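You operate a simulated robot arm through the tools that you are given. There is no shell and no other tool. Be economical: measure what you need, move in short steps, check, and stop when the job is done.

You run a simulated robot arm. Do the job below in one go: nothing can be reset, and whatever is moved stays where it is left.

Task
Spin-test the red table's green-sealed bearing, put it in the tray the display names and switch the tester off.
Fine: Switch it on, seat the bearing on the turntable, press RUN. Where these are worked on the way, their far stop is far enough and under half their travel is too little: black switch on the cream tester.

The check looks at the end state, three seconds after you hand in, the way a careful person would. Anything else that was tipped, shoved, dropped, spilled or broken makes it a failure.

Robot
A 6-joint arm with a two-finger parallel gripper, fixed in place. Base frame: the origin is at the foot of the arm, x ahead of it, y to its left, z up; the work surface is at about z = 0. Lengths are in mm, angles in degrees, forces in N, time in s.
With the tool pointing down near the work surface it reaches from about 180 to 460 mm from the base axis. Its first joint turns from -70.0 to 70.0 degrees. Payload 1.9 kg.
The tool frame sits at the grasp point between the pads (the TCP): z along the fingers, y along the line on which they close. The tips reach 23 mm beyond it. The gripper opens to 94 mm. The fingers are 38 mm wide and 10 mm thick; the gripper's body (54 by 96 mm) begins 39 mm behind the TCP.
Orientation is told as [roll, pitch, yaw] about the base's x, y, z axes, in that order, counted from this pose: with the fingers straight down and closing along the base's y, the tool's x points along the base's -x, its y along +y and its z along -z.

Tools
- The arm moves only by the tool move_arm. Its argument "moves" is text: rows parted by semicolons, each of 7 numbers parted by spaces: the shift along the tool's x, y, z in m, then the turn, a rotation vector about the tool's x, y, z in degrees, then the opening in per cent of the stroke, from 0 (shut) to 100 (fully open). In form: dx dy dz rx ry rz hand; .... A call has 1 to 8 rows; each row shifts and turns the commanded pose from where the row before left it, along the tool's axes as they then stand. A row lasts 0.2 s, in which the tool goes at most 50 mm and 8.6 degrees; a call with a longer step from one row to the next is refused whole, and so is a gripper value outside its range. A pose out of reach is approached as far as the arm can. The call stops where the force on the tool passes 40 N (or 10 N more than at its start, if that is more) or the arm is blocked; 0.2 s more then pass. Each finger travels about 108 mm/s and halts on what it meets, pressing with about 33 N; the grip force reading is that of the motor and also rises with nothing between the fingers. The clock runs only during rows and for 0.2 s after the last one: add rows that do not move to give the fingers time. The reply holds the time, the measured pose of the TCP, the force on the tool along the base axes, the opening and the grip force, in the units named above and with some noise, with the torque about the TCP (base axes, N m) and any sound that the robot's microphone picked up.
- Cameras (640 x 400 px; columns grow to the right, rows downward): "scene" is fixed at [43.9, 298.8, 443]; the picture's right is [-0.87, -0.49, 0.00], its down [-0.19, 0.35, -0.92] and it looks along [0.45, -0.80, -0.40] (base axes); focal length 257 px, centre (320, 200). "wrist" rides on the gripper at [86, 16, -75] in the tool frame; the picture's right is [-0.18, 0.98, 0.00], its down [-0.58, -0.11, -0.81] and it looks along [-0.79, -0.15, 0.59] (tool axes); focal length 243 px, centre (320, 200). There is no depth. A picture from a camera that has moved, and an enlarged one, comes with that camera's place and axes in the base frame and with its lens.
- get_image(camera): a new picture of that camera. No time passes.
- zoom(camera, box): a new picture of the part [left, top, right, bottom] of that camera's present view, enlarged. No time passes.
- sign_off(): hands the job in; it is judged then, once.

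Go step by step. Nothing tells you positions but the pictures and the camera data: compare them with the known pose of the tool, close in by small moves and look again before you grip or let go. The budget is 120 turns and 68 pictures, counting those below and the enlarged ones. Unless the task says otherwise, let go and move clear before handing in, and close with one line.

The tools are called as a command line: name --argument value ..., lists and objects as JSON in quotes. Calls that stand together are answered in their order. move_arm: Moves the arm, as the interface text tells. Its arguments: {"type":"object","properties":{"moves":{"type":"string"}},"required":["moves"]} The other tools are called the same way: get_image (camera) takes a picture; zoom (camera, box) takes an enlarged picture of a part of a camera's view; sign_off () hands the job in.

At the start:

```text
t: 0.0
tcp_pos: [180.0, -208.8, 394.6]
orientation: [0.1, -0.3, 0.0]
ft_force: [0.6, 0.2, 0.5]
wrist_torque: [-0.01, -0.01, -0.03]
opening: 93.9
gripper_force: 0.1
```

scene: 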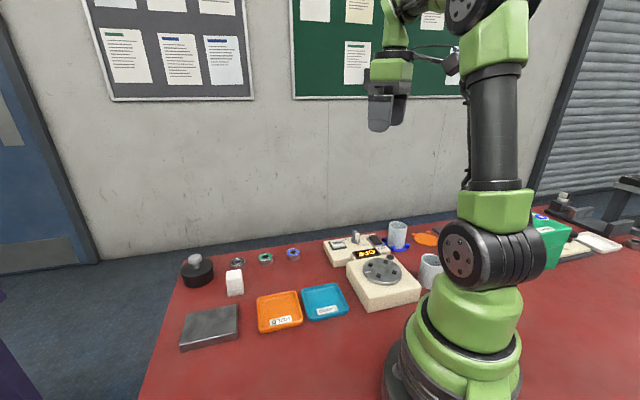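
wrist: 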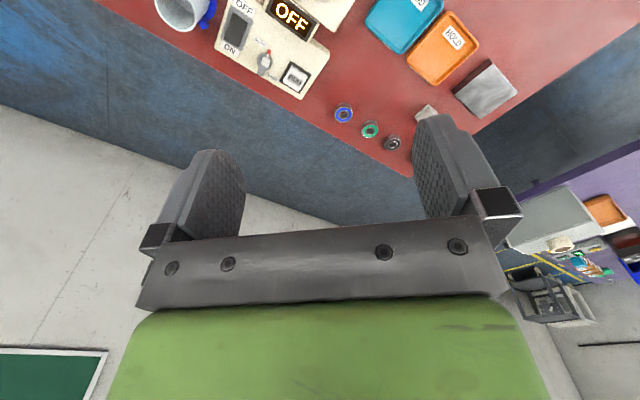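

The wrist view shows three bearings (blue, green, dark), the tester with its switch, key and RUN button, and the HOLD tray beside a blue one. I'll zoom in on both views to measure them.

zoom --camera "scene" --box '[170, 210, 330, 310]'

zoom --camera "scene" --box '[310, 210, 470, 310]'

zoom --camera "wrist" --box '[200, 0, 360, 100]'

zoom --camera "wrist" --box '[320, 0, 560, 150]'

```text
4.00 times, centred on (250, 260) of scene
camera zoom: at [43.9, 298.8, 443.0], right [-0.87, -0.49, 0.0], down [-0.19, 0.35, -0.92], along [0.45, -0.8, -0.4], focal length 1029 px, centre (600, -40)
```

zoom: 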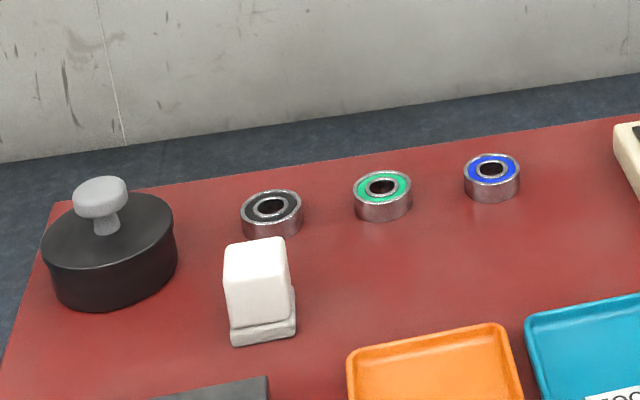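

```text
4.00 times, centred on (390, 260) of scene
camera zoom: at [43.9, 298.8, 443.0], right [-0.87, -0.49, 0.0], down [-0.19, 0.35, -0.92], along [0.45, -0.8, -0.4], focal length 1029 px, centre (40, -40)
```

zoom: 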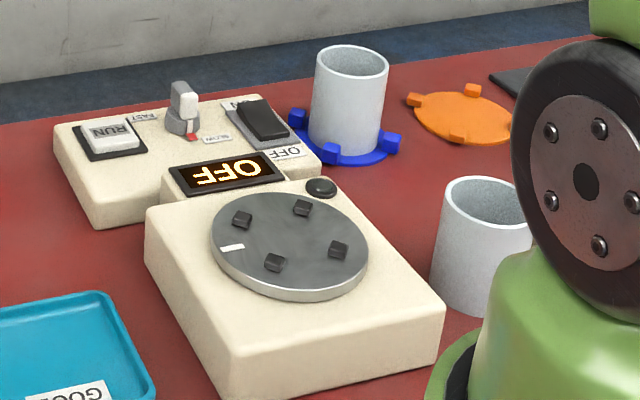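

```text
4.00 times, centred on (280, 50) of wrist
camera zoom: at [93.1, -193.3, 469.2], right [0.18, 0.98, 0.0], down [0.58, -0.11, 0.81], along [0.79, -0.15, -0.59], focal length 970 px, centre (480, 800)
```

zoom: 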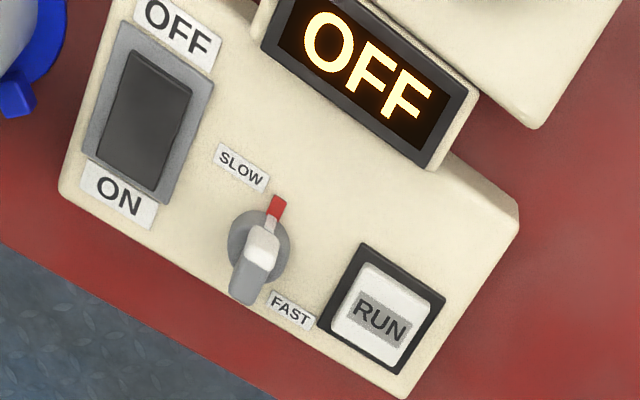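

```text
2.67 times, centred on (440, 75) of wrist
camera zoom: at [93.1, -193.3, 469.2], right [0.18, 0.98, 0.0], down [0.58, -0.11, 0.81], along [0.79, -0.15, -0.59], focal length 647 px, centre (0, 533)
```

zoom: 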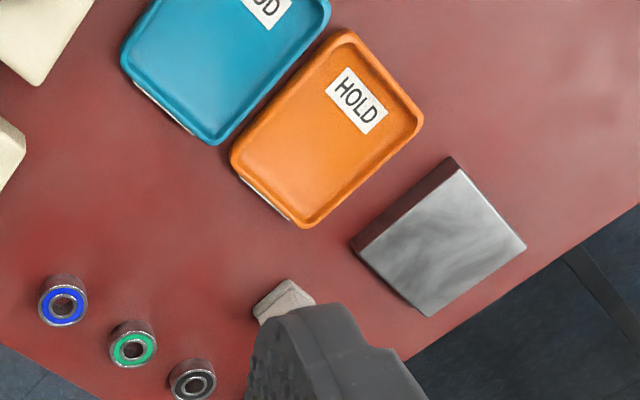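

The switch is at about (217,-344), with ON on the outer end. I'll turn the tool to line up with the tester, close the fingers, lower and look.

move_arm --moves "0 0 0.035 0 0 7.5 60;0 0 0.035 0 0 7.5 20;0 0 0.035 0 0 7.5 0;0 0 0.035 0 0 7.5 0;0 0 0.035 0 0 7.5 0;0 0 0.035 0 0 7.5 0"

get_image --camera "wrist"

```text
t: 1.4
tcp_pos: [182.5, -209.4, 184.1]
orientation: [0.2, -0.1, -45.2]
ft_force: [0.2, -0.8, 0.3]
wrist_torque: [-0.02, 0.01, 0.01]
opening: 0.0
gripper_force: 33.1
```

```text
61 pictures are left
camera wrist: at [130.9, -138.3, 259.6], right [0.83, 0.56, 0.0], down [0.33, -0.49, 0.81], along [0.46, -0.67, -0.59], focal length 243 px, centre (320, 200)
```

wrist: 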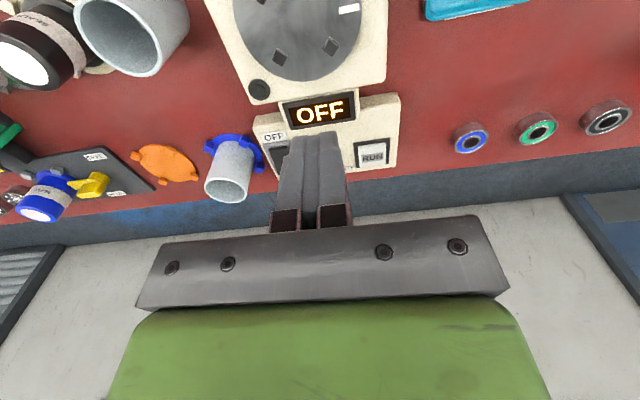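

Next I'll shift over the switch, staying high.

move_arm --moves "-0.022 -0.018 0.01 0 0 0 0;-0.022 -0.018 0.01 0 0 0 0;-0.022 -0.018 0.01 0 0 0 0;-0.022 -0.018 0.01 0 0 0 0"

get_image --camera "wrist"

get_image --camera "scene"

```text
t: 2.4
tcp_pos: [193.1, -321.9, 144.8]
orientation: [0.2, -0.1, -45.0]
ft_force: [-0.5, -0.3, 0.1]
wrist_torque: [0.03, -0.02, -0.01]
opening: 0.0
gripper_force: 32.4
```

```text
60 pictures are left
camera wrist: at [142.3, -249.2, 219.4], right [0.83, 0.56, 0.0], down [0.33, -0.49, 0.81], along [0.46, -0.66, -0.59], focal length 243 px, centre (320, 200)
```

wrist: 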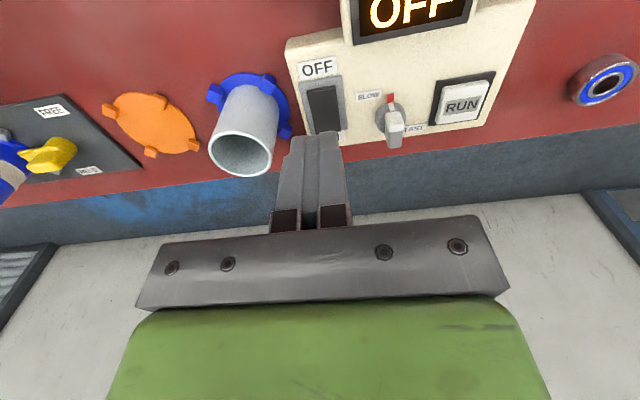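

```text
59 pictures are left
```

scene: 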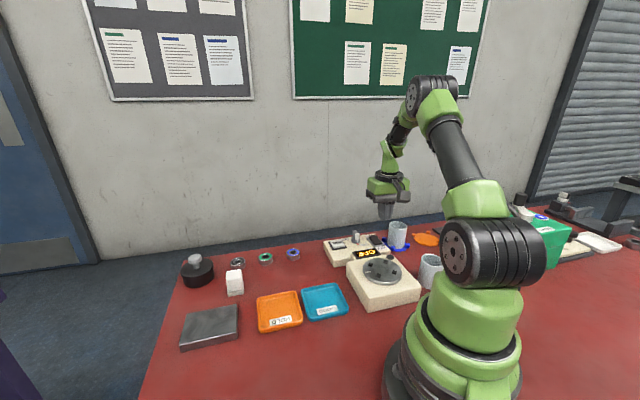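

Zooming in to see the rocker's shape.

zoom --camera "wrist" --box '[270, 40, 430, 140]'

zoom --camera "scene" --box '[340, 190, 420, 240]'

zoom --camera "scene" --box '[320, 225, 400, 275]'

```text
4.00 times, centred on (350, 90) of wrist
camera zoom: at [142.3, -249.2, 219.4], right [0.83, 0.56, 0.0], down [0.33, -0.49, 0.81], along [0.46, -0.66, -0.59], focal length 970 px, centre (200, 640)
```

zoom: 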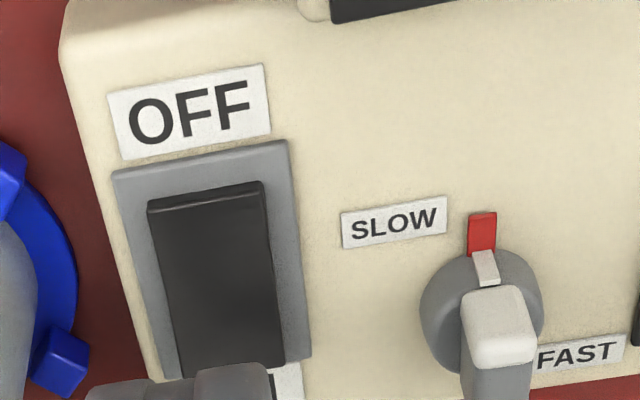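

```text
8.00 times, centred on (380, 215) of scene
camera zoom: at [43.9, 298.8, 443.0], right [-0.87, -0.49, 0.0], down [-0.19, 0.35, -0.92], along [0.45, -0.8, -0.4], focal length 2059 px, centre (-160, 80)
```

zoom: 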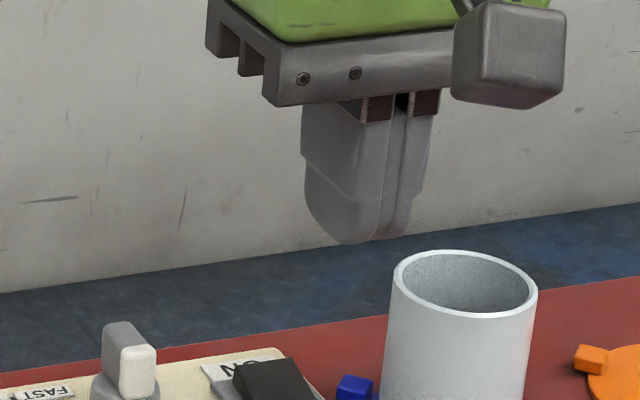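

```text
8.00 times, centred on (360, 250) of scene
camera zoom: at [43.9, 298.8, 443.0], right [-0.87, -0.49, 0.0], down [-0.19, 0.35, -0.92], along [0.45, -0.8, -0.4], focal length 2059 px, centre (0, -200)
```

zoom: 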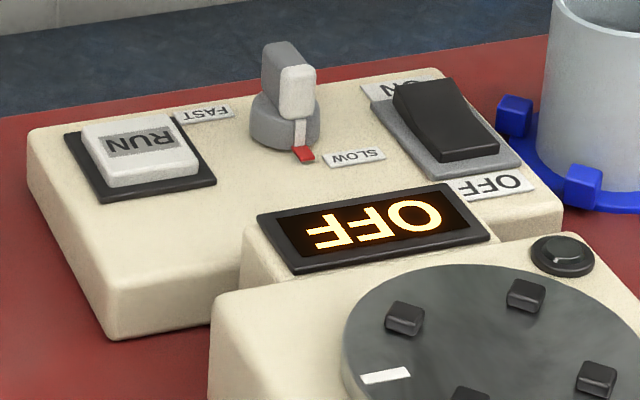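

The rocker's ON end is raised, near (222,-352). I'll move above it and lower onto it with the closed fingertips.

move_arm --moves "-0.02 0 0 0 0 0 0;-0.02 0 0.01 0 0 0 0;0 0 0.03 0 0 0 0;0 0 0.02 0 0 0 0;0 0 0 0 0 0 0"

zoom --camera "wrist" --box '[220, 20, 420, 145]'

zoom --camera "scene" --box '[330, 210, 410, 260]'

```text
t: 3.6
tcp_pos: [220.4, -350.2, 84.2]
orientation: [0.2, -0.1, -45.1]
ft_force: [0.1, -1.6, -0.3]
wrist_torque: [0.01, -0.01, 0.0]
opening: 0.1
gripper_force: 33.7
```

```text
3.20 times, centred on (320, 82) of wrist
camera zoom: at [170.8, -279.1, 158.3], right [0.83, 0.56, 0.0], down [0.33, -0.49, 0.81], along [0.46, -0.67, -0.59], focal length 776 px, centre (320, 576)
```

zoom: 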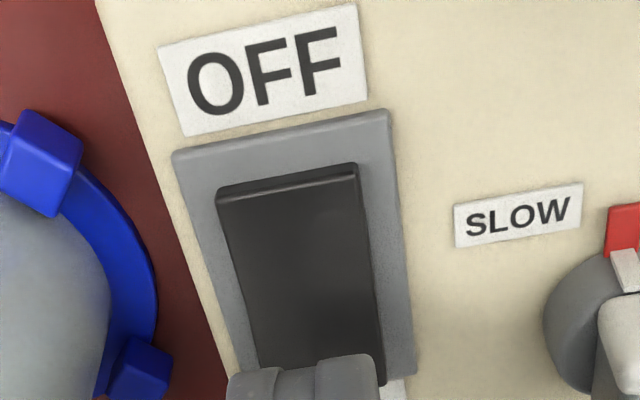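

```text
8.00 times, centred on (370, 235) of scene
camera zoom: at [43.9, 298.8, 443.0], right [-0.87, -0.49, 0.0], down [-0.19, 0.35, -0.92], along [0.45, -0.8, -0.4], focal length 2059 px, centre (-80, -80)
```

zoom: 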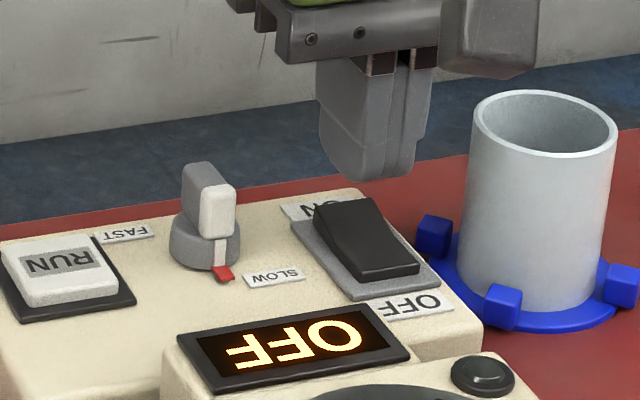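

Alignment looks good, so I'm pressing down now.

move_arm --moves "-0.003 0.001 0.008 0 0 0 0;0 0 0.006 0 0 0 0;0 0 0.005 0 0 0 0;0 0 0.004 0 0 0 0;0 0 0.003 0 0 0 0;0 0 0.003 0 0 0 0"

zoom --camera "scene" --box '[330, 220, 410, 270]'

```text
t: 4.9
tcp_pos: [223.1, -350.3, 59.7]
orientation: [0.2, -0.1, -45.2]
ft_force: [-0.6, 2.3, 3.7]
wrist_torque: [0.02, 0.07, -0.01]
opening: 0.0
gripper_force: 33.0
heard: click, click, click
stopped in row 6: the force on the tool passed its limit at 52 N (the readings are from after the stop); the commanded pose is now the measured one
```

```text
8.00 times, centred on (370, 245) of scene
camera zoom: at [43.9, 298.8, 443.0], right [-0.87, -0.49, 0.0], down [-0.19, 0.35, -0.92], along [0.45, -0.8, -0.4], focal length 2059 px, centre (-80, -160)
```

zoom: 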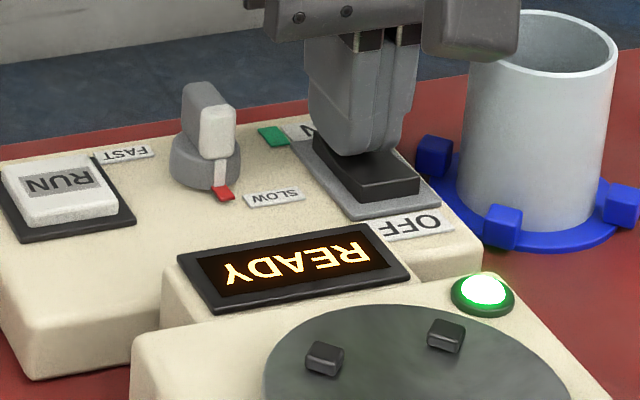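

The tester is on and shows READY. I'll lift off and travel toward the green bearing near (463,-145).

move_arm --moves "0 0 -0.03 0 0 0 0;0 0 -0.04 0 0 0 0;0.004 0.041 0 0 0 0 0;0.004 0.041 0 0 0 0 0;0.004 0.041 0 0 0 0 0;0.004 0.041 0 0 0 0 0;0.004 0.041 0 0 0 0 0;0.004 0.041 0 0 0 0 0"

move_arm --moves "0.0 0.041 0 0 0 0 0;0 0 0 0 0 -7 30;0 0 0 0 0 -7 64;0 0 0 0 0 -7 64;0 0 0 0 0 -7 64;0 0 0 0 0 0 64"

get_image --camera "wrist"

get_image --camera "scene"

```text
t: 6.7
tcp_pos: [382.5, -161.9, 130.8]
orientation: [0.2, -0.1, -45.2]
ft_force: [0.8, 0.2, 0.8]
wrist_torque: [-0.01, -0.01, -0.02]
opening: 0.1
gripper_force: 32.5
```

```text
t: 8.1
tcp_pos: [411.3, -132.2, 130.7]
orientation: [0.2, -0.1, -17.0]
ft_force: [0.0, -0.5, 0.1]
wrist_torque: [0.0, 0.0, -0.04]
opening: 60.2
gripper_force: 0.1
```

```text
52 pictures are left
camera wrist: at [331.3, -93.2, 205.6], right [0.46, 0.89, 0.0], down [0.52, -0.28, 0.81], along [0.72, -0.37, -0.59], focal length 243 px, centre (320, 200)
```

wrist: 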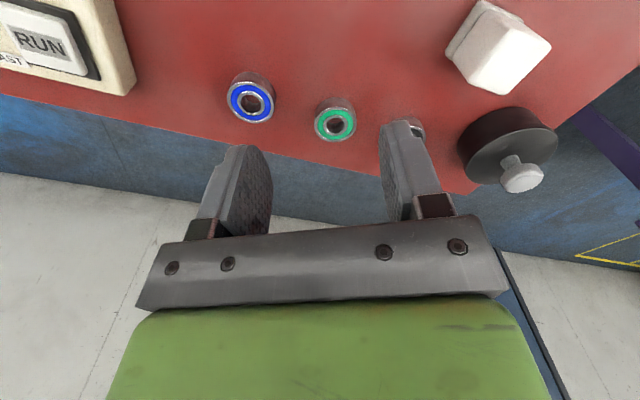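

```text
51 pictures are left
```

scene: 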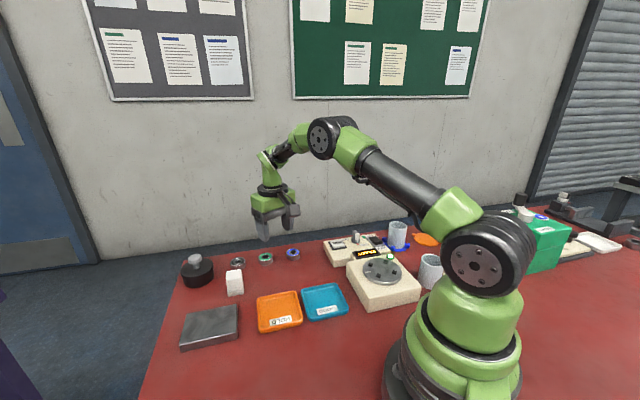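

Green bearing is at about (465,-144), roughly 38 mm across. It's just beyond vertical reach, so I'll tilt the tool outward 15° and hover over it.

move_arm --moves "0 0 0 0 -7.5 0 64;0 0 0 0 -7.5 0 64;-0.016 0.002 0.025 0 0 0 64;-0.016 0.002 0.025 0 0 0 64;0 0 0.014 0 0 0 64;0 0 0 0 0 0 64"

get_image --camera "wrist"

zoom --camera "scene" --box '[210, 200, 330, 275]'

```text
t: 9.5
tcp_pos: [457.6, -142.3, 78.2]
orientation: [0.2, -15.1, -17.1]
ft_force: [0.1, -0.5, 0.4]
wrist_torque: [0.02, -0.03, -0.01]
opening: 60.1
gripper_force: 0.0
```

```text
50 pictures are left
camera wrist: at [362.4, -97.7, 127.6], right [0.46, 0.89, 0.05], down [0.3, -0.21, 0.93], along [0.84, -0.41, -0.36], focal length 243 px, centre (320, 200)
```

wrist: 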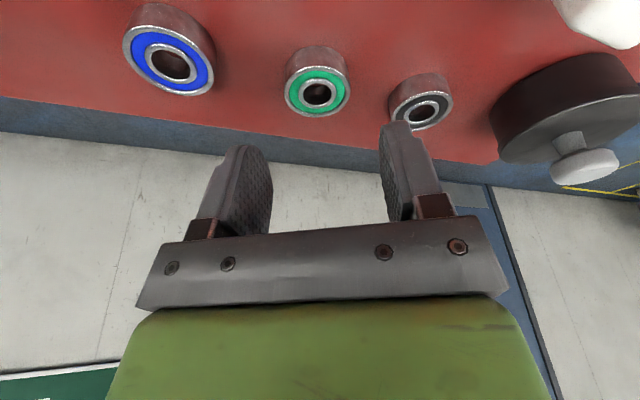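

```text
5.33 times, centred on (270, 238) of scene
camera zoom: at [43.9, 298.8, 443.0], right [-0.87, -0.49, 0.0], down [-0.19, 0.35, -0.92], along [0.45, -0.8, -0.4], focal length 1372 px, centre (587, 0)
```

zoom: 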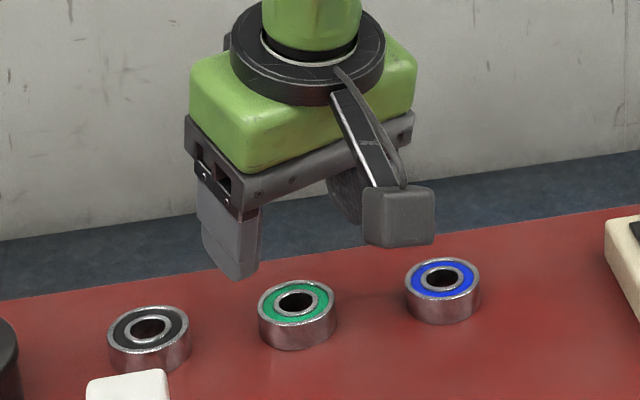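

Aligned within a millimetre or so. I'll lower most of the way and check.

move_arm --moves "0.004 0 0.02 0 0 0 62;0.003 0 0.015 0 0 0 62;0.0015 0 0.008 0 0 0 62;0 0 0 0 0 0 62"

get_image --camera "wrist"

zoom --camera "scene" --box '[210, 210, 330, 285]'

```text
t: 10.5
tcp_pos: [459.9, -143.3, 34.2]
orientation: [0.2, -15.0, -17.2]
ft_force: [-0.8, 0.0, -0.7]
wrist_torque: [0.03, 0.0, -0.04]
opening: 58.3
gripper_force: 0.0
```

```text
48 pictures are left
camera wrist: at [365.8, -98.4, 84.1], right [0.46, 0.89, 0.05], down [0.3, -0.21, 0.93], along [0.83, -0.41, -0.36], focal length 243 px, centre (320, 200)
```

wrist: 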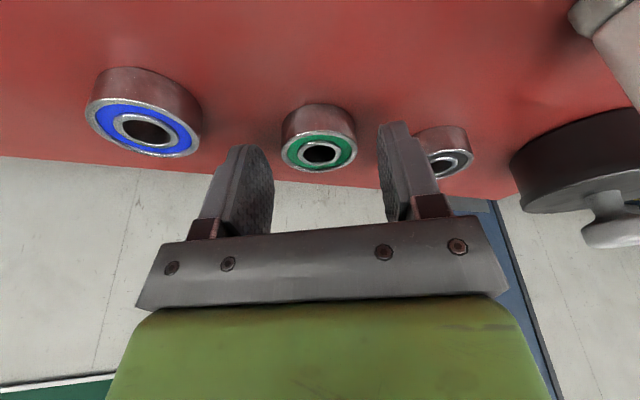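

```text
5.33 times, centred on (270, 248) of scene
camera zoom: at [43.9, 298.8, 443.0], right [-0.87, -0.49, 0.0], down [-0.19, 0.35, -0.92], along [0.45, -0.8, -0.4], focal length 1372 px, centre (587, -53)
```

zoom: 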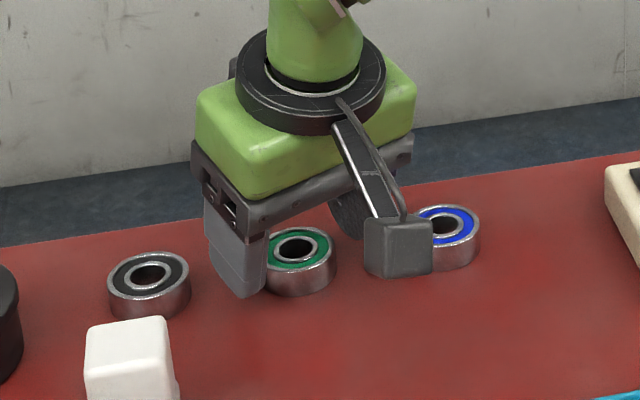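

The bearing is centred and its top is at z≈14. I'll lower 6 mm and close.

move_arm --moves "0.001 0 0.0055 0 0 0 62;0 0 0 0 0 0 45;0 0 0 0 0 0 38;0 0 0 0 0 0 30;0 0 0 0 0 0 30;0 0 0 0 0 0 30"

get_image --camera "wrist"

```text
t: 11.9
tcp_pos: [461.3, -143.8, 30.7]
orientation: [0.2, -15.0, -17.3]
ft_force: [0.3, 0.4, -0.2]
wrist_torque: [-0.02, 0.03, 0.02]
opening: 38.5
gripper_force: 32.5
```

```text
46 pictures are left
camera wrist: at [366.3, -98.7, 79.0], right [0.46, 0.89, 0.05], down [0.3, -0.21, 0.93], along [0.83, -0.41, -0.36], focal length 243 px, centre (320, 200)
```

wrist: 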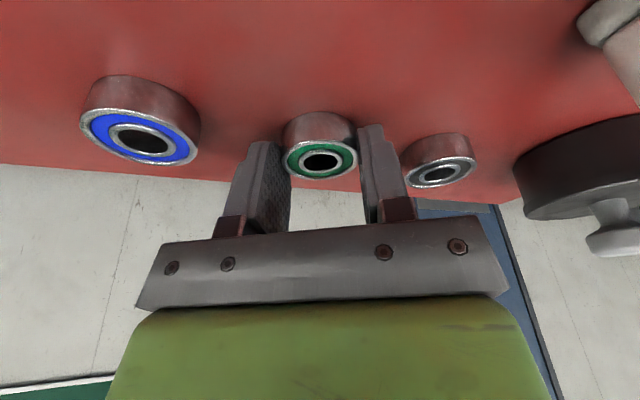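

Gripped at 38.5 mm. I'll lift gently and check.

move_arm --moves "-0.0026 0 -0.0097 0 0 0 25;-0.0052 0 -0.0193 0 0 0 25;-0.0052 0 -0.0193 0 0 0 25;-0.0078 0 -0.029 0 0 0 25;0 0 0 0 0 0 25"

get_image --camera "wrist"

zoom --camera "scene" --box '[210, 190, 330, 265]'

```text
t: 13.1
tcp_pos: [461.6, -144.5, 108.9]
orientation: [0.2, -15.1, -17.3]
ft_force: [-0.4, 0.7, 0.2]
wrist_torque: [-0.01, -0.02, 0.02]
opening: 38.3
gripper_force: 33.4
```

```text
45 pictures are left
camera wrist: at [365.7, -99.6, 158.9], right [0.46, 0.89, 0.05], down [0.3, -0.21, 0.93], along [0.83, -0.41, -0.37], focal length 243 px, centre (320, 200)
```

wrist: 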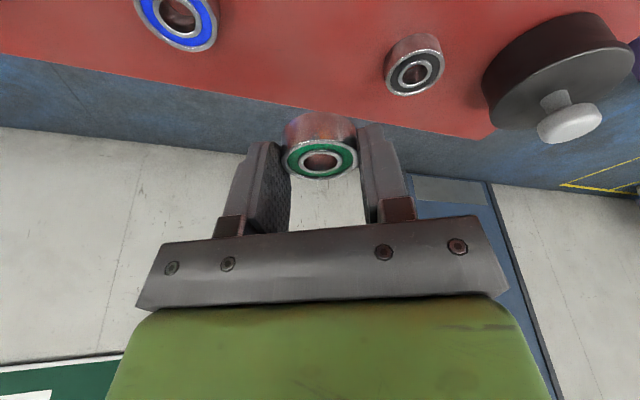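

```text
5.33 times, centred on (270, 228) of scene
camera zoom: at [43.9, 298.8, 443.0], right [-0.87, -0.49, 0.0], down [-0.19, 0.35, -0.92], along [0.45, -0.8, -0.4], focal length 1372 px, centre (587, 53)
```

zoom: 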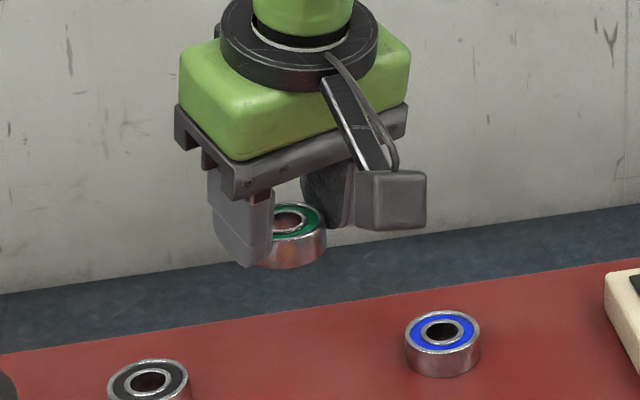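

The bearing is held level. The turntable centre is about (157,-197) with its pegs along the base axes, so I'll carry the bearing over it and yaw to about -45° so the fingers straddle between pegs.

move_arm --moves "-0.0104 0 -0.0386 0 0 0 25;0.0386 -0.0198 -0.0104 0 0 0 25;0.0386 -0.0198 -0.0104 0 0 0 25;0.0386 -0.0198 -0.0104 0 0 0 25;0.0386 -0.0198 -0.0104 0 0 0 25;0.0386 -0.0198 -0.0104 0 0 0 25;0.0386 -0.0198 -0.0104 0 0 0 25"

move_arm --moves "0.0386 -0.0198 -0.0104 0 0 0 25;0 0 0 1.81 0 6.76 25;0 0 0 1.81 0 6.76 25;0 0 0 1.81 0 6.76 25;0 0 0 1.81 0 6.76 25;0 0 0 0 0 0 25"

get_image --camera "wrist"

zoom --camera "scene" --box '[330, 200, 450, 275]'

```text
t: 14.7
tcp_pos: [196.6, -186.5, 148.3]
orientation: [0.2, -15.1, -17.3]
ft_force: [0.2, -1.3, -1.2]
wrist_torque: [0.01, -0.01, 0.01]
opening: 38.4
gripper_force: 33.0
```

```text
t: 16.1
tcp_pos: [151.7, -193.7, 147.8]
orientation: [0.2, -14.9, -45.2]
ft_force: [0.4, 0.0, -1.4]
wrist_torque: [-0.01, 0.04, -0.02]
opening: 38.6
gripper_force: 33.1
```

```text
43 pictures are left
camera wrist: at [90.4, -110.2, 198.3], right [0.82, 0.57, 0.05], down [0.17, -0.33, 0.93], along [0.54, -0.76, -0.37], focal length 243 px, centre (320, 200)
```

wrist: 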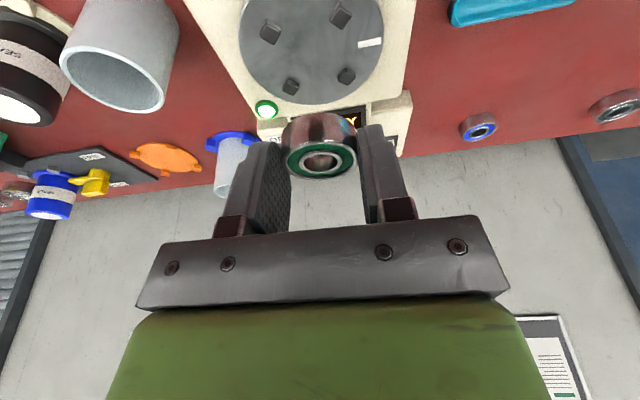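

```text
5.33 times, centred on (390, 238) of scene
camera zoom: at [43.9, 298.8, 443.0], right [-0.87, -0.49, 0.0], down [-0.19, 0.35, -0.92], along [0.45, -0.8, -0.4], focal length 1372 px, centre (-53, 0)
```

zoom: 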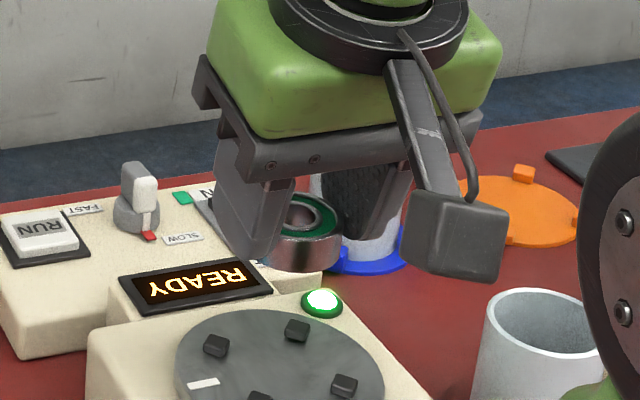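

Peg tops are at z≈51, centred near (156.4,-203). I'll shift a few millimetres, lower to just above the pegs and recheck.

move_arm --moves "0.0035 -0.0033 0.020 0 0 0 25;0.0035 0 0.020 0 0 0 25;0.003 0 0.0174 0 0 0 25;0 0 0 0 0 0 25"

get_image --camera "wrist"

zoom --camera "scene" --box '[340, 225, 420, 275]'

```text
t: 17.1
tcp_pos: [173.2, -197.1, 113.9]
orientation: [0.7, -14.9, -45.3]
ft_force: [0.4, 0.4, -0.9]
wrist_torque: [0.01, -0.03, -0.02]
opening: 38.4
gripper_force: 32.8
out of reach, approached as far as the arm can: row 1, 2, 3
```

```text
41 pictures are left
camera wrist: at [110.9, -113.4, 164.5], right [0.82, 0.57, 0.06], down [0.17, -0.34, 0.93], along [0.54, -0.75, -0.37], focal length 243 px, centre (320, 200)
```

wrist: 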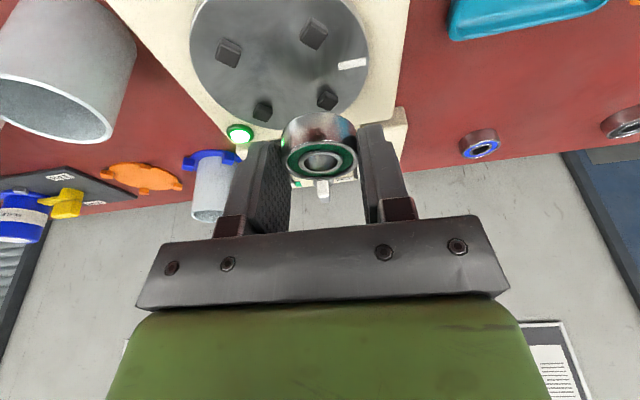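

```text
8.00 times, centred on (380, 250) of scene
camera zoom: at [43.9, 298.7, 443.0], right [-0.87, -0.49, 0.0], down [-0.19, 0.35, -0.92], along [0.45, -0.8, -0.4], focal length 2059 px, centre (-160, -200)
```

zoom: 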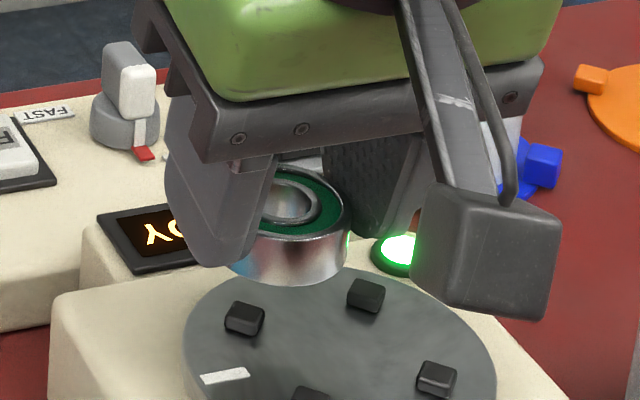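

The outward tilt can't reach this close in. I'll set the bearing down on a clear patch of table near (375,-125) and regrip it with the tool vertical. First I'll back off and up.

move_arm --moves "-0.03 0 -0.02 0 0 0 25;-0.03 0 -0.02 0 0 0 25;0 0 0 0 0 0 25"

```text
t: 17.9
tcp_pos: [187.1, -204.2, 128.6]
orientation: [2.0, -15.8, -45.1]
ft_force: [0.6, -0.5, -0.7]
wrist_torque: [0.02, 0.0, 0.01]
opening: 38.3
gripper_force: 33.1
out of reach, approached as far as the arm can: row 1, 2
```

move_arm --moves "-0.03 0 -0.01 0 0 0 25;0 0 0 0 0 0 25;0 0 0 0 0 0 25"

```text
t: 18.7
tcp_pos: [186.3, -204.1, 128.6]
orientation: [1.9, -15.8, -45.2]
ft_force: [-0.3, 0.1, -1.6]
wrist_torque: [-0.01, -0.01, 0.0]
opening: 38.3
gripper_force: 32.8
out of reach, approached as far as the arm can: row 1
```

move_arm --moves "-0.005 0 -0.02 0 0 0 25;-0.005 0 -0.02 0 0 0 25;0 0 0 0 0 0 25"

get_image --camera "scene"

```text
t: 19.5
tcp_pos: [188.4, -201.0, 134.4]
orientation: [2.6, -15.5, -45.2]
ft_force: [0.5, -0.6, -0.7]
wrist_torque: [0.01, -0.03, -0.01]
opening: 38.5
gripper_force: 32.9
out of reach, approached as far as the arm can: row 1, 2
```

```text
39 pictures are left
```

scene: 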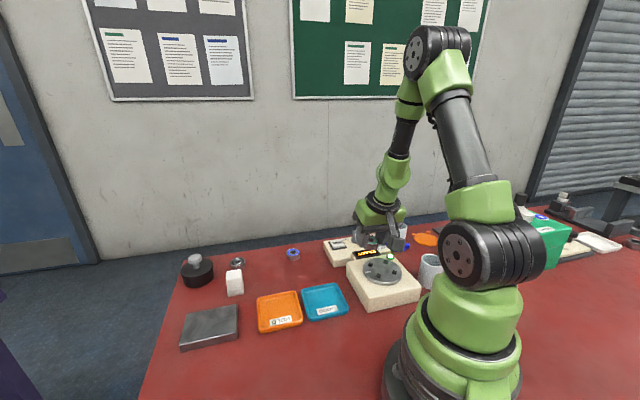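

The wrist seems to be at a limit here. I'll untilt in the air, move outward, then re-tilt before setting down.

move_arm --moves "0 0 -0.01 0 7.5 0 25;0 0 -0.01 0 7.5 0 25;0 0 0 0 0 0 25"

```text
t: 20.3
tcp_pos: [190.2, -201.6, 135.4]
orientation: [3.5, -15.2, -45.2]
ft_force: [1.4, -0.1, -0.3]
wrist_torque: [0.01, 0.01, 0.01]
opening: 38.6
gripper_force: 33.8
out of reach, approached as far as the arm can: row 1, 2
```

move_arm --moves "0 0 -0.045 0 0 0 25;0 0 -0.045 0 0 0 25;0 0 0 0 0 0 25;0 0 0 0 0 0 25"

```text
t: 21.3
tcp_pos: [172.0, -189.0, 221.8]
orientation: [3.4, -15.2, -45.2]
ft_force: [0.3, 0.5, -0.9]
wrist_torque: [-0.03, 0.02, -0.03]
opening: 38.4
gripper_force: 33.2
```

The arm is free again. I'll correct the small roll, move out above the clear patch and yaw back.

move_arm --moves "0 0 0 3.3 0 0 25;-0.0144 0.0373 0.0188 0 0 0 25;-0.0144 0.0373 0.0188 0 0 0 25;-0.0144 0.0373 0.0188 0 0 0 25;-0.0144 0.0373 0.0188 0 0 0 25;-0.0144 0.0373 0.0188 0 0 0 25;0 0 0 0 0 0 25"

move_arm --moves "0 0 0 -1.81 0 -6.76 25;0 0 0 -1.81 0 -6.76 25;0 0 0 -1.81 0 -6.76 25;0 0 0 -1.55 0 -5.8 25;0 0 0 0 0 0 25"

get_image --camera "wrist"

get_image --camera "scene"

```text
t: 22.9
tcp_pos: [371.2, -122.5, 147.3]
orientation: [-0.1, -15.2, -45.2]
ft_force: [0.0, -0.8, -0.7]
wrist_torque: [-0.01, 0.0, -0.01]
opening: 38.3
gripper_force: 33.8
```

```text
t: 24.1
tcp_pos: [370.3, -122.9, 148.5]
orientation: [-0.2, -15.2, -18.0]
ft_force: [-0.6, 0.3, -1.4]
wrist_torque: [-0.02, -0.03, 0.01]
opening: 38.3
gripper_force: 32.4
```

```text
38 pictures are left
camera wrist: at [276.3, -75.9, 197.9], right [0.47, 0.88, 0.05], down [0.3, -0.21, 0.93], along [0.83, -0.43, -0.36], focal length 243 px, centre (320, 200)
```

wrist: 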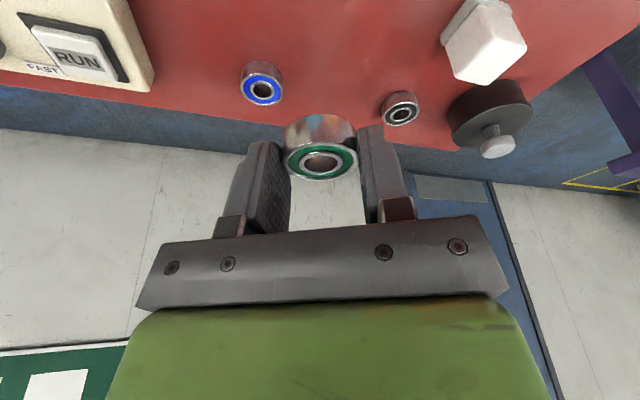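

```text
37 pictures are left
```

scene: 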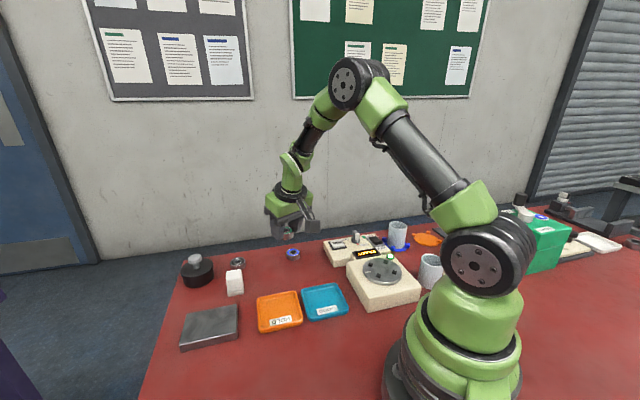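

Lowering straight down toward the clear patch.

move_arm --moves "0.0104 0 0.0386 0 0 0 25;0.0104 0 0.0386 0 0 0 25;0.0078 0 0.029 0 0 0 25;0.001 0 0.0039 0 0 0 25;0 0 0 0 0 0 25"

move_arm --moves "0.0003 0 0.001 0 0 0 25;0.0003 0 0.001 0 0 0 25;0.0003 0 0.001 0 0 0 25;0 0 0 0 0 0 25"

zoom --camera "scene" --box '[230, 220, 350, 295]'

```text
t: 25.3
tcp_pos: [368.9, -121.1, 35.5]
orientation: [0.0, -15.2, -18.2]
ft_force: [0.6, 0.6, -0.5]
wrist_torque: [0.03, -0.03, -0.01]
opening: 38.3
gripper_force: 32.9
```

```text
t: 26.3
tcp_pos: [368.9, -122.2, 31.5]
orientation: [-0.1, -15.2, -18.2]
ft_force: [0.4, -0.1, -0.3]
wrist_torque: [0.01, -0.01, -0.02]
opening: 38.2
gripper_force: 32.7
```

```text
5.33 times, centred on (290, 258) of scene
camera zoom: at [43.9, 298.8, 443.0], right [-0.87, -0.49, 0.0], down [-0.19, 0.35, -0.92], along [0.45, -0.8, -0.4], focal length 1372 px, centre (480, -107)
```

zoom: 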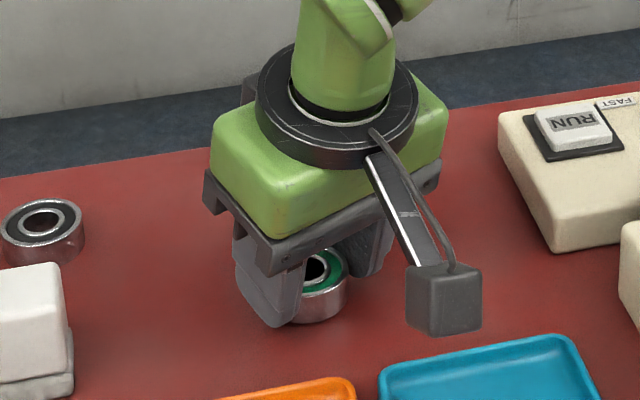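

move_arm --moves "0.0002 0 0.0008 0 0 0 25;0.0002 0 0.0008 0 0 0 25;0 0 0 0 0 0 25"

```text
t: 27.1
tcp_pos: [370.7, -123.3, 29.1]
orientation: [0.0, -15.2, -18.2]
ft_force: [0.1, -0.5, -1.1]
wrist_torque: [0.0, 0.04, -0.02]
opening: 38.5
gripper_force: 33.1
```

move_arm --moves "0.0002 0 0.0007 0 0 0 25;0.0002 0 0.0007 0 0 0 25;0 0 0 0 0 0 25"

```text
t: 27.9
tcp_pos: [369.8, -122.3, 29.4]
orientation: [-0.1, -15.5, -18.1]
ft_force: [-1.5, -2.7, 12.1]
wrist_torque: [-0.09, 0.17, 0.01]
opening: 38.3
gripper_force: 32.9
```

Contact made. I'll release, lift and go vertical.

move_arm --moves "0 0 0 0 0 0 45;0 0 0 0 0 0 60;0 0 0 0 0 0 62;-0.0052 0 -0.0193 0 0 0 62;-0.0104 0 -0.0386 0 0 0 62;0 0 0 0 7.6 0 62;0 0 0 0 7.6 0 62;0 0 0 0 0 0 62"

get_image --camera "wrist"

```text
t: 29.7
tcp_pos: [369.1, -121.9, 88.1]
orientation: [0.0, 0.0, -18.1]
ft_force: [-0.1, 0.2, 0.0]
wrist_torque: [-0.07, -0.03, -0.01]
opening: 58.4
gripper_force: 0.0
```

```text
35 pictures are left
camera wrist: at [291.8, -80.8, 164.3], right [0.48, 0.88, 0.0], down [0.52, -0.28, 0.81], along [0.71, -0.39, -0.59], focal length 243 px, centre (320, 200)
```

wrist: 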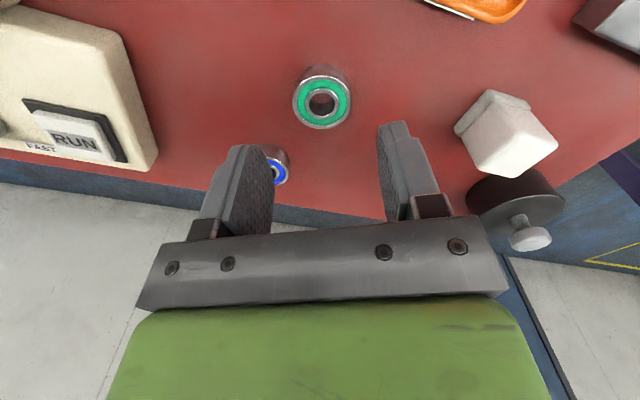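

Bearing at about (374,-124.5), flat. I'll lower vertically over it and grip.

move_arm --moves "-0.0054 -0.0007 0.02 0 0 0 62;0 0 0.02 0 0 0 62;0 0 0.018 0 0 0 62;0 0 0 0 0 0 62;0 0 0 0 0 0 45;0 0 0 0 0 0 30;0 0 0 0 0 0 25;0 0 0 0 0 0 25"

get_image --camera "wrist"

```text
t: 31.5
tcp_pos: [373.9, -125.0, 31.2]
orientation: [0.0, 0.1, -18.2]
ft_force: [-0.7, -0.1, -0.2]
wrist_torque: [-0.02, -0.02, 0.0]
opening: 38.6
gripper_force: 33.0
```

```text
34 pictures are left
camera wrist: at [296.8, -83.2, 106.8], right [0.48, 0.88, 0.0], down [0.52, -0.28, 0.81], along [0.71, -0.39, -0.59], focal length 243 px, centre (320, 200)
```

wrist: 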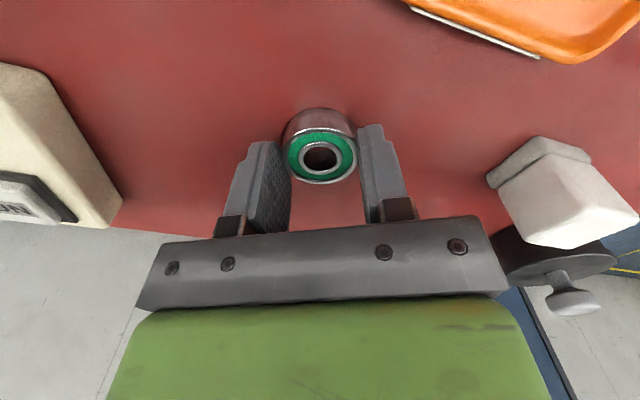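

Gripped vertically. I'll lift and carry it to above the turntable.

move_arm --moves "0 0 -0.03 0 0 0 25;0 0 -0.045 0 0 0 25;0 0 -0.03 0 0 0 25;0.0304 -0.0237 0 0 0 0 25;0.0304 -0.0237 0 0 0 0 25;0.0304 -0.0237 0 0 0 0 25;0.0304 -0.0237 0 0 0 0 25;0.0304 -0.0237 0 0 0 0 25"

move_arm --moves "0.0304 -0.0237 0 0 0 0 25;0 0 0 0 0 6.75 25;0 0 0 0 0 6.75 25;0 0 0 0 0 6.75 25;0 0 0 0 0 6.75 25;0 0 0 0 0 0 25"

get_image --camera "wrist"

```text
t: 33.3
tcp_pos: [193.6, -189.7, 137.6]
orientation: [-0.1, 0.0, -18.2]
ft_force: [-0.3, 0.0, -1.3]
wrist_torque: [0.03, 0.01, 0.03]
opening: 38.3
gripper_force: 32.6
```

```text
t: 34.7
tcp_pos: [156.5, -201.8, 136.2]
orientation: [0.0, 0.0, -45.3]
ft_force: [0.2, -0.4, -1.3]
wrist_torque: [-0.01, 0.03, 0.01]
opening: 38.3
gripper_force: 33.6
```

```text
33 pictures are left
camera wrist: at [107.1, -130.7, 210.5], right [0.83, 0.56, 0.0], down [0.33, -0.49, 0.81], along [0.45, -0.67, -0.59], focal length 243 px, centre (320, 200)
```

wrist: 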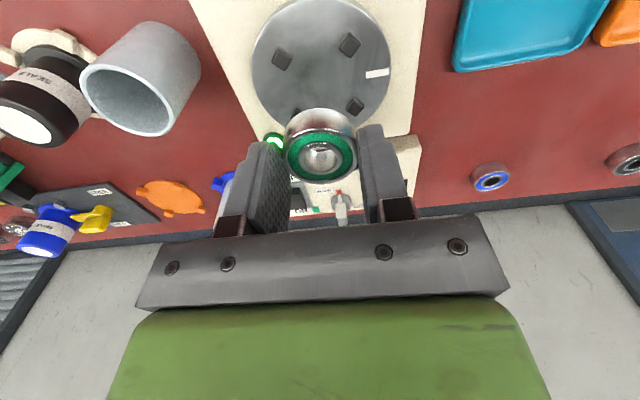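

Centred over the pegs within about 1 mm. I'll lower to just above them and look.

move_arm --moves "0.0005 0 0.02 0 0 0 25;0 0 0.02 0 0 0 25;0 0 0.008 0 0 0 25;0 0 0 0 0 0 25"

get_image --camera "wrist"

zoom --camera "scene" --box '[340, 230, 420, 280]'

```text
t: 35.7
tcp_pos: [158.1, -202.7, 86.7]
orientation: [-0.1, -0.2, -45.1]
ft_force: [-0.3, -0.5, 26.2]
wrist_torque: [-0.53, -0.02, 0.0]
opening: 38.7
gripper_force: 32.9
```

```text
32 pictures are left
camera wrist: at [106.7, -130.5, 161.5], right [0.83, 0.56, 0.0], down [0.33, -0.49, 0.81], along [0.46, -0.67, -0.59], focal length 243 px, centre (320, 200)
```

wrist: 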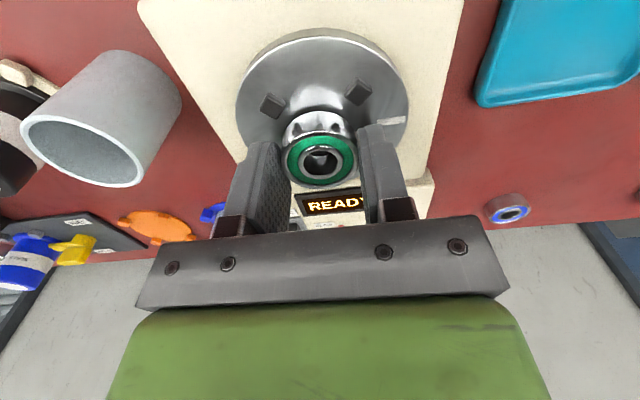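

```text
8.00 times, centred on (380, 255) of scene
camera zoom: at [43.9, 298.8, 443.0], right [-0.87, -0.49, 0.0], down [-0.19, 0.35, -0.92], along [0.45, -0.8, -0.4], focal length 2059 px, centre (-160, -240)
```

zoom: 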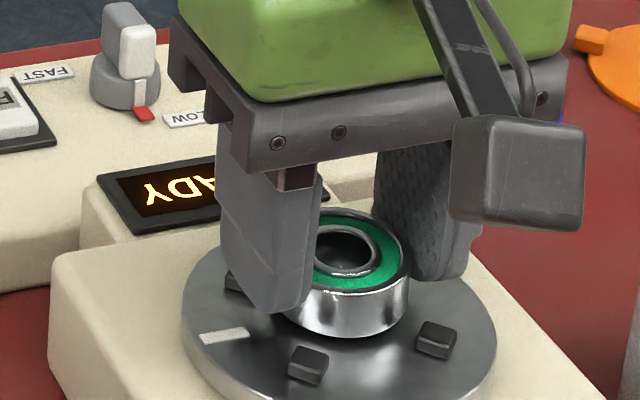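

It's touching the −y peg, since the peg tops are actually at about z 56 and the centre is nearer (155,-199.5). I'll lift slightly, shift about 4 mm inward and lower again.

move_arm --moves "0 0 -0.005 0 0 0 25;0.0042 0.001 0 0 0 0 25;0 0 0.003 0 0 0 25;0 0 0.002 0 0 0 25;0 0 0 0 0 0 25"

```text
t: 36.9
tcp_pos: [154.4, -199.5, 88.2]
orientation: [0.0, 0.0, -45.2]
ft_force: [0.0, 0.1, -1.1]
wrist_torque: [-0.01, 0.01, -0.03]
opening: 38.4
gripper_force: 32.9
```

move_arm --moves "0 0 0.0015 0 0 0 25;0 0 0.0015 0 0 0 25;0 0 0 0 0 0 25"

zoom --camera "wrist" --box '[220, 20, 420, 145]'

zoom --camera "scene" --box '[340, 230, 420, 280]'

```text
t: 37.7
tcp_pos: [154.9, -198.2, 84.5]
orientation: [0.0, -0.1, -45.2]
ft_force: [-0.1, -0.5, -0.4]
wrist_torque: [-0.03, 0.0, -0.01]
opening: 38.4
gripper_force: 33.4
```

```text
3.20 times, centred on (320, 82) of wrist
camera zoom: at [104.4, -127.0, 158.9], right [0.83, 0.56, 0.0], down [0.33, -0.49, 0.81], along [0.45, -0.67, -0.59], focal length 776 px, centre (320, 576)
```

zoom: 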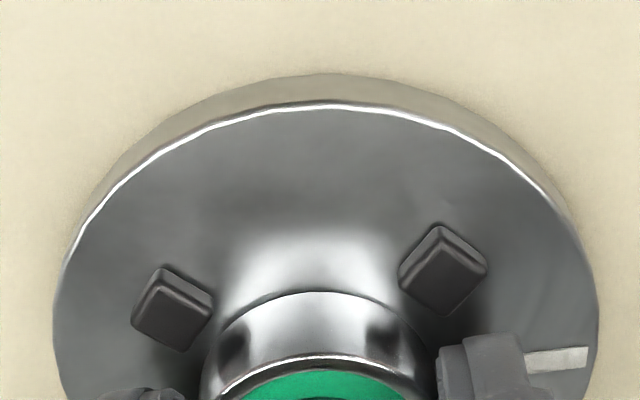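

```text
8.00 times, centred on (380, 255) of scene
camera zoom: at [43.9, 298.8, 443.0], right [-0.87, -0.49, 0.0], down [-0.19, 0.35, -0.92], along [0.45, -0.8, -0.4], focal length 2059 px, centre (-160, -240)
```

zoom: 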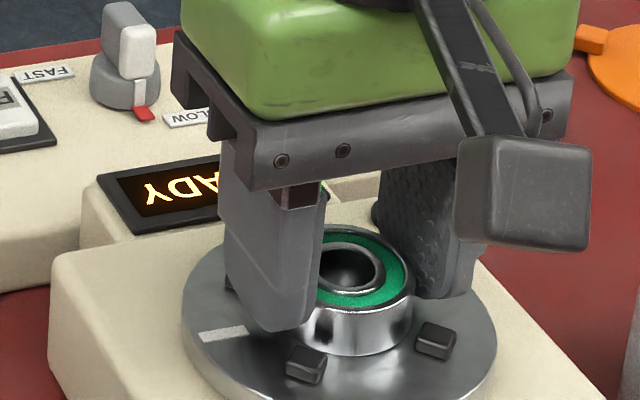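

The bearing is inside the pegs now. I'll keep lowering until contact.

move_arm --moves "0 0 0.0015 0 0 0 25;0 0 0.001 0 0 0 25;0 0 0 0 0 0 25"

move_arm --moves "0 0 0.001 0 0 0 25;0 0 0.001 0 0 0 25;0 0 0 0 0 0 25"

```text
t: 38.5
tcp_pos: [154.7, -199.5, 83.1]
orientation: [-0.1, 0.0, -45.3]
ft_force: [-0.4, -0.5, 5.5]
wrist_torque: [0.13, 0.08, 0.03]
opening: 38.3
gripper_force: 32.7
stopped in row 3: the force on the tool passed its limit at 42 N (the readings are from after the stop); the commanded pose is now the measured one
```

```text
t: 39.0
tcp_pos: [155.1, -200.2, 83.3]
orientation: [0.0, -0.1, -45.3]
ft_force: [-0.9, 0.7, 4.6]
wrist_torque: [0.13, 0.08, 0.0]
opening: 38.4
gripper_force: 32.6
stopped in row 2: the force on the tool passed its limit at 48 N (the readings are from after the stop); the commanded pose is now the measured one
```

zoom --camera "scene" --box '[360, 245, 408, 275]'

zoom --camera "wrist" --box '[240, 60, 400, 160]'

```text
13.33 times, centred on (384, 260) of scene
camera zoom: at [43.9, 298.8, 443.0], right [-0.87, -0.49, 0.0], down [-0.19, 0.35, -0.92], along [0.45, -0.8, -0.4], focal length 3431 px, centre (-533, -600)
```

zoom: 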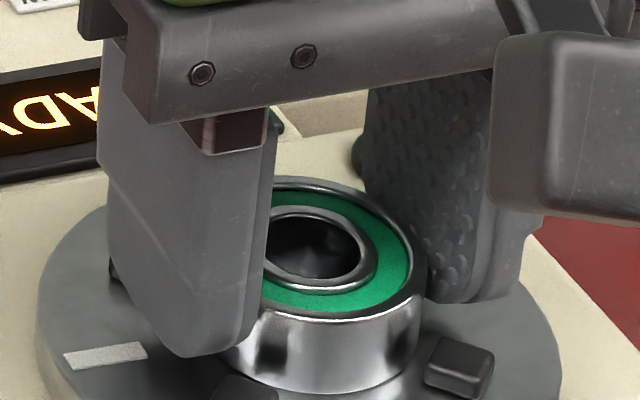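

```text
4.00 times, centred on (320, 110) of wrist
camera zoom: at [104.6, -127.1, 157.7], right [0.83, 0.56, 0.0], down [0.33, -0.49, 0.81], along [0.45, -0.67, -0.59], focal length 970 px, centre (320, 560)
```

zoom: 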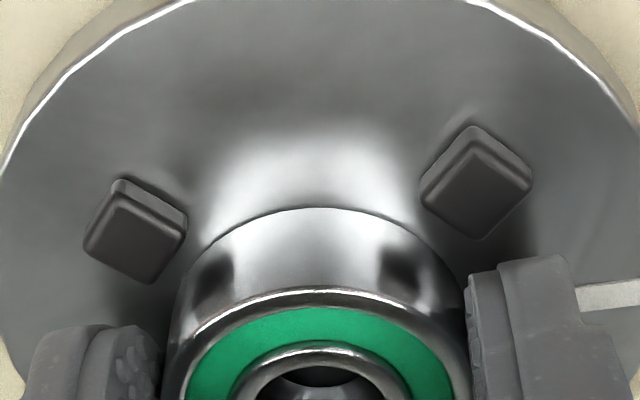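

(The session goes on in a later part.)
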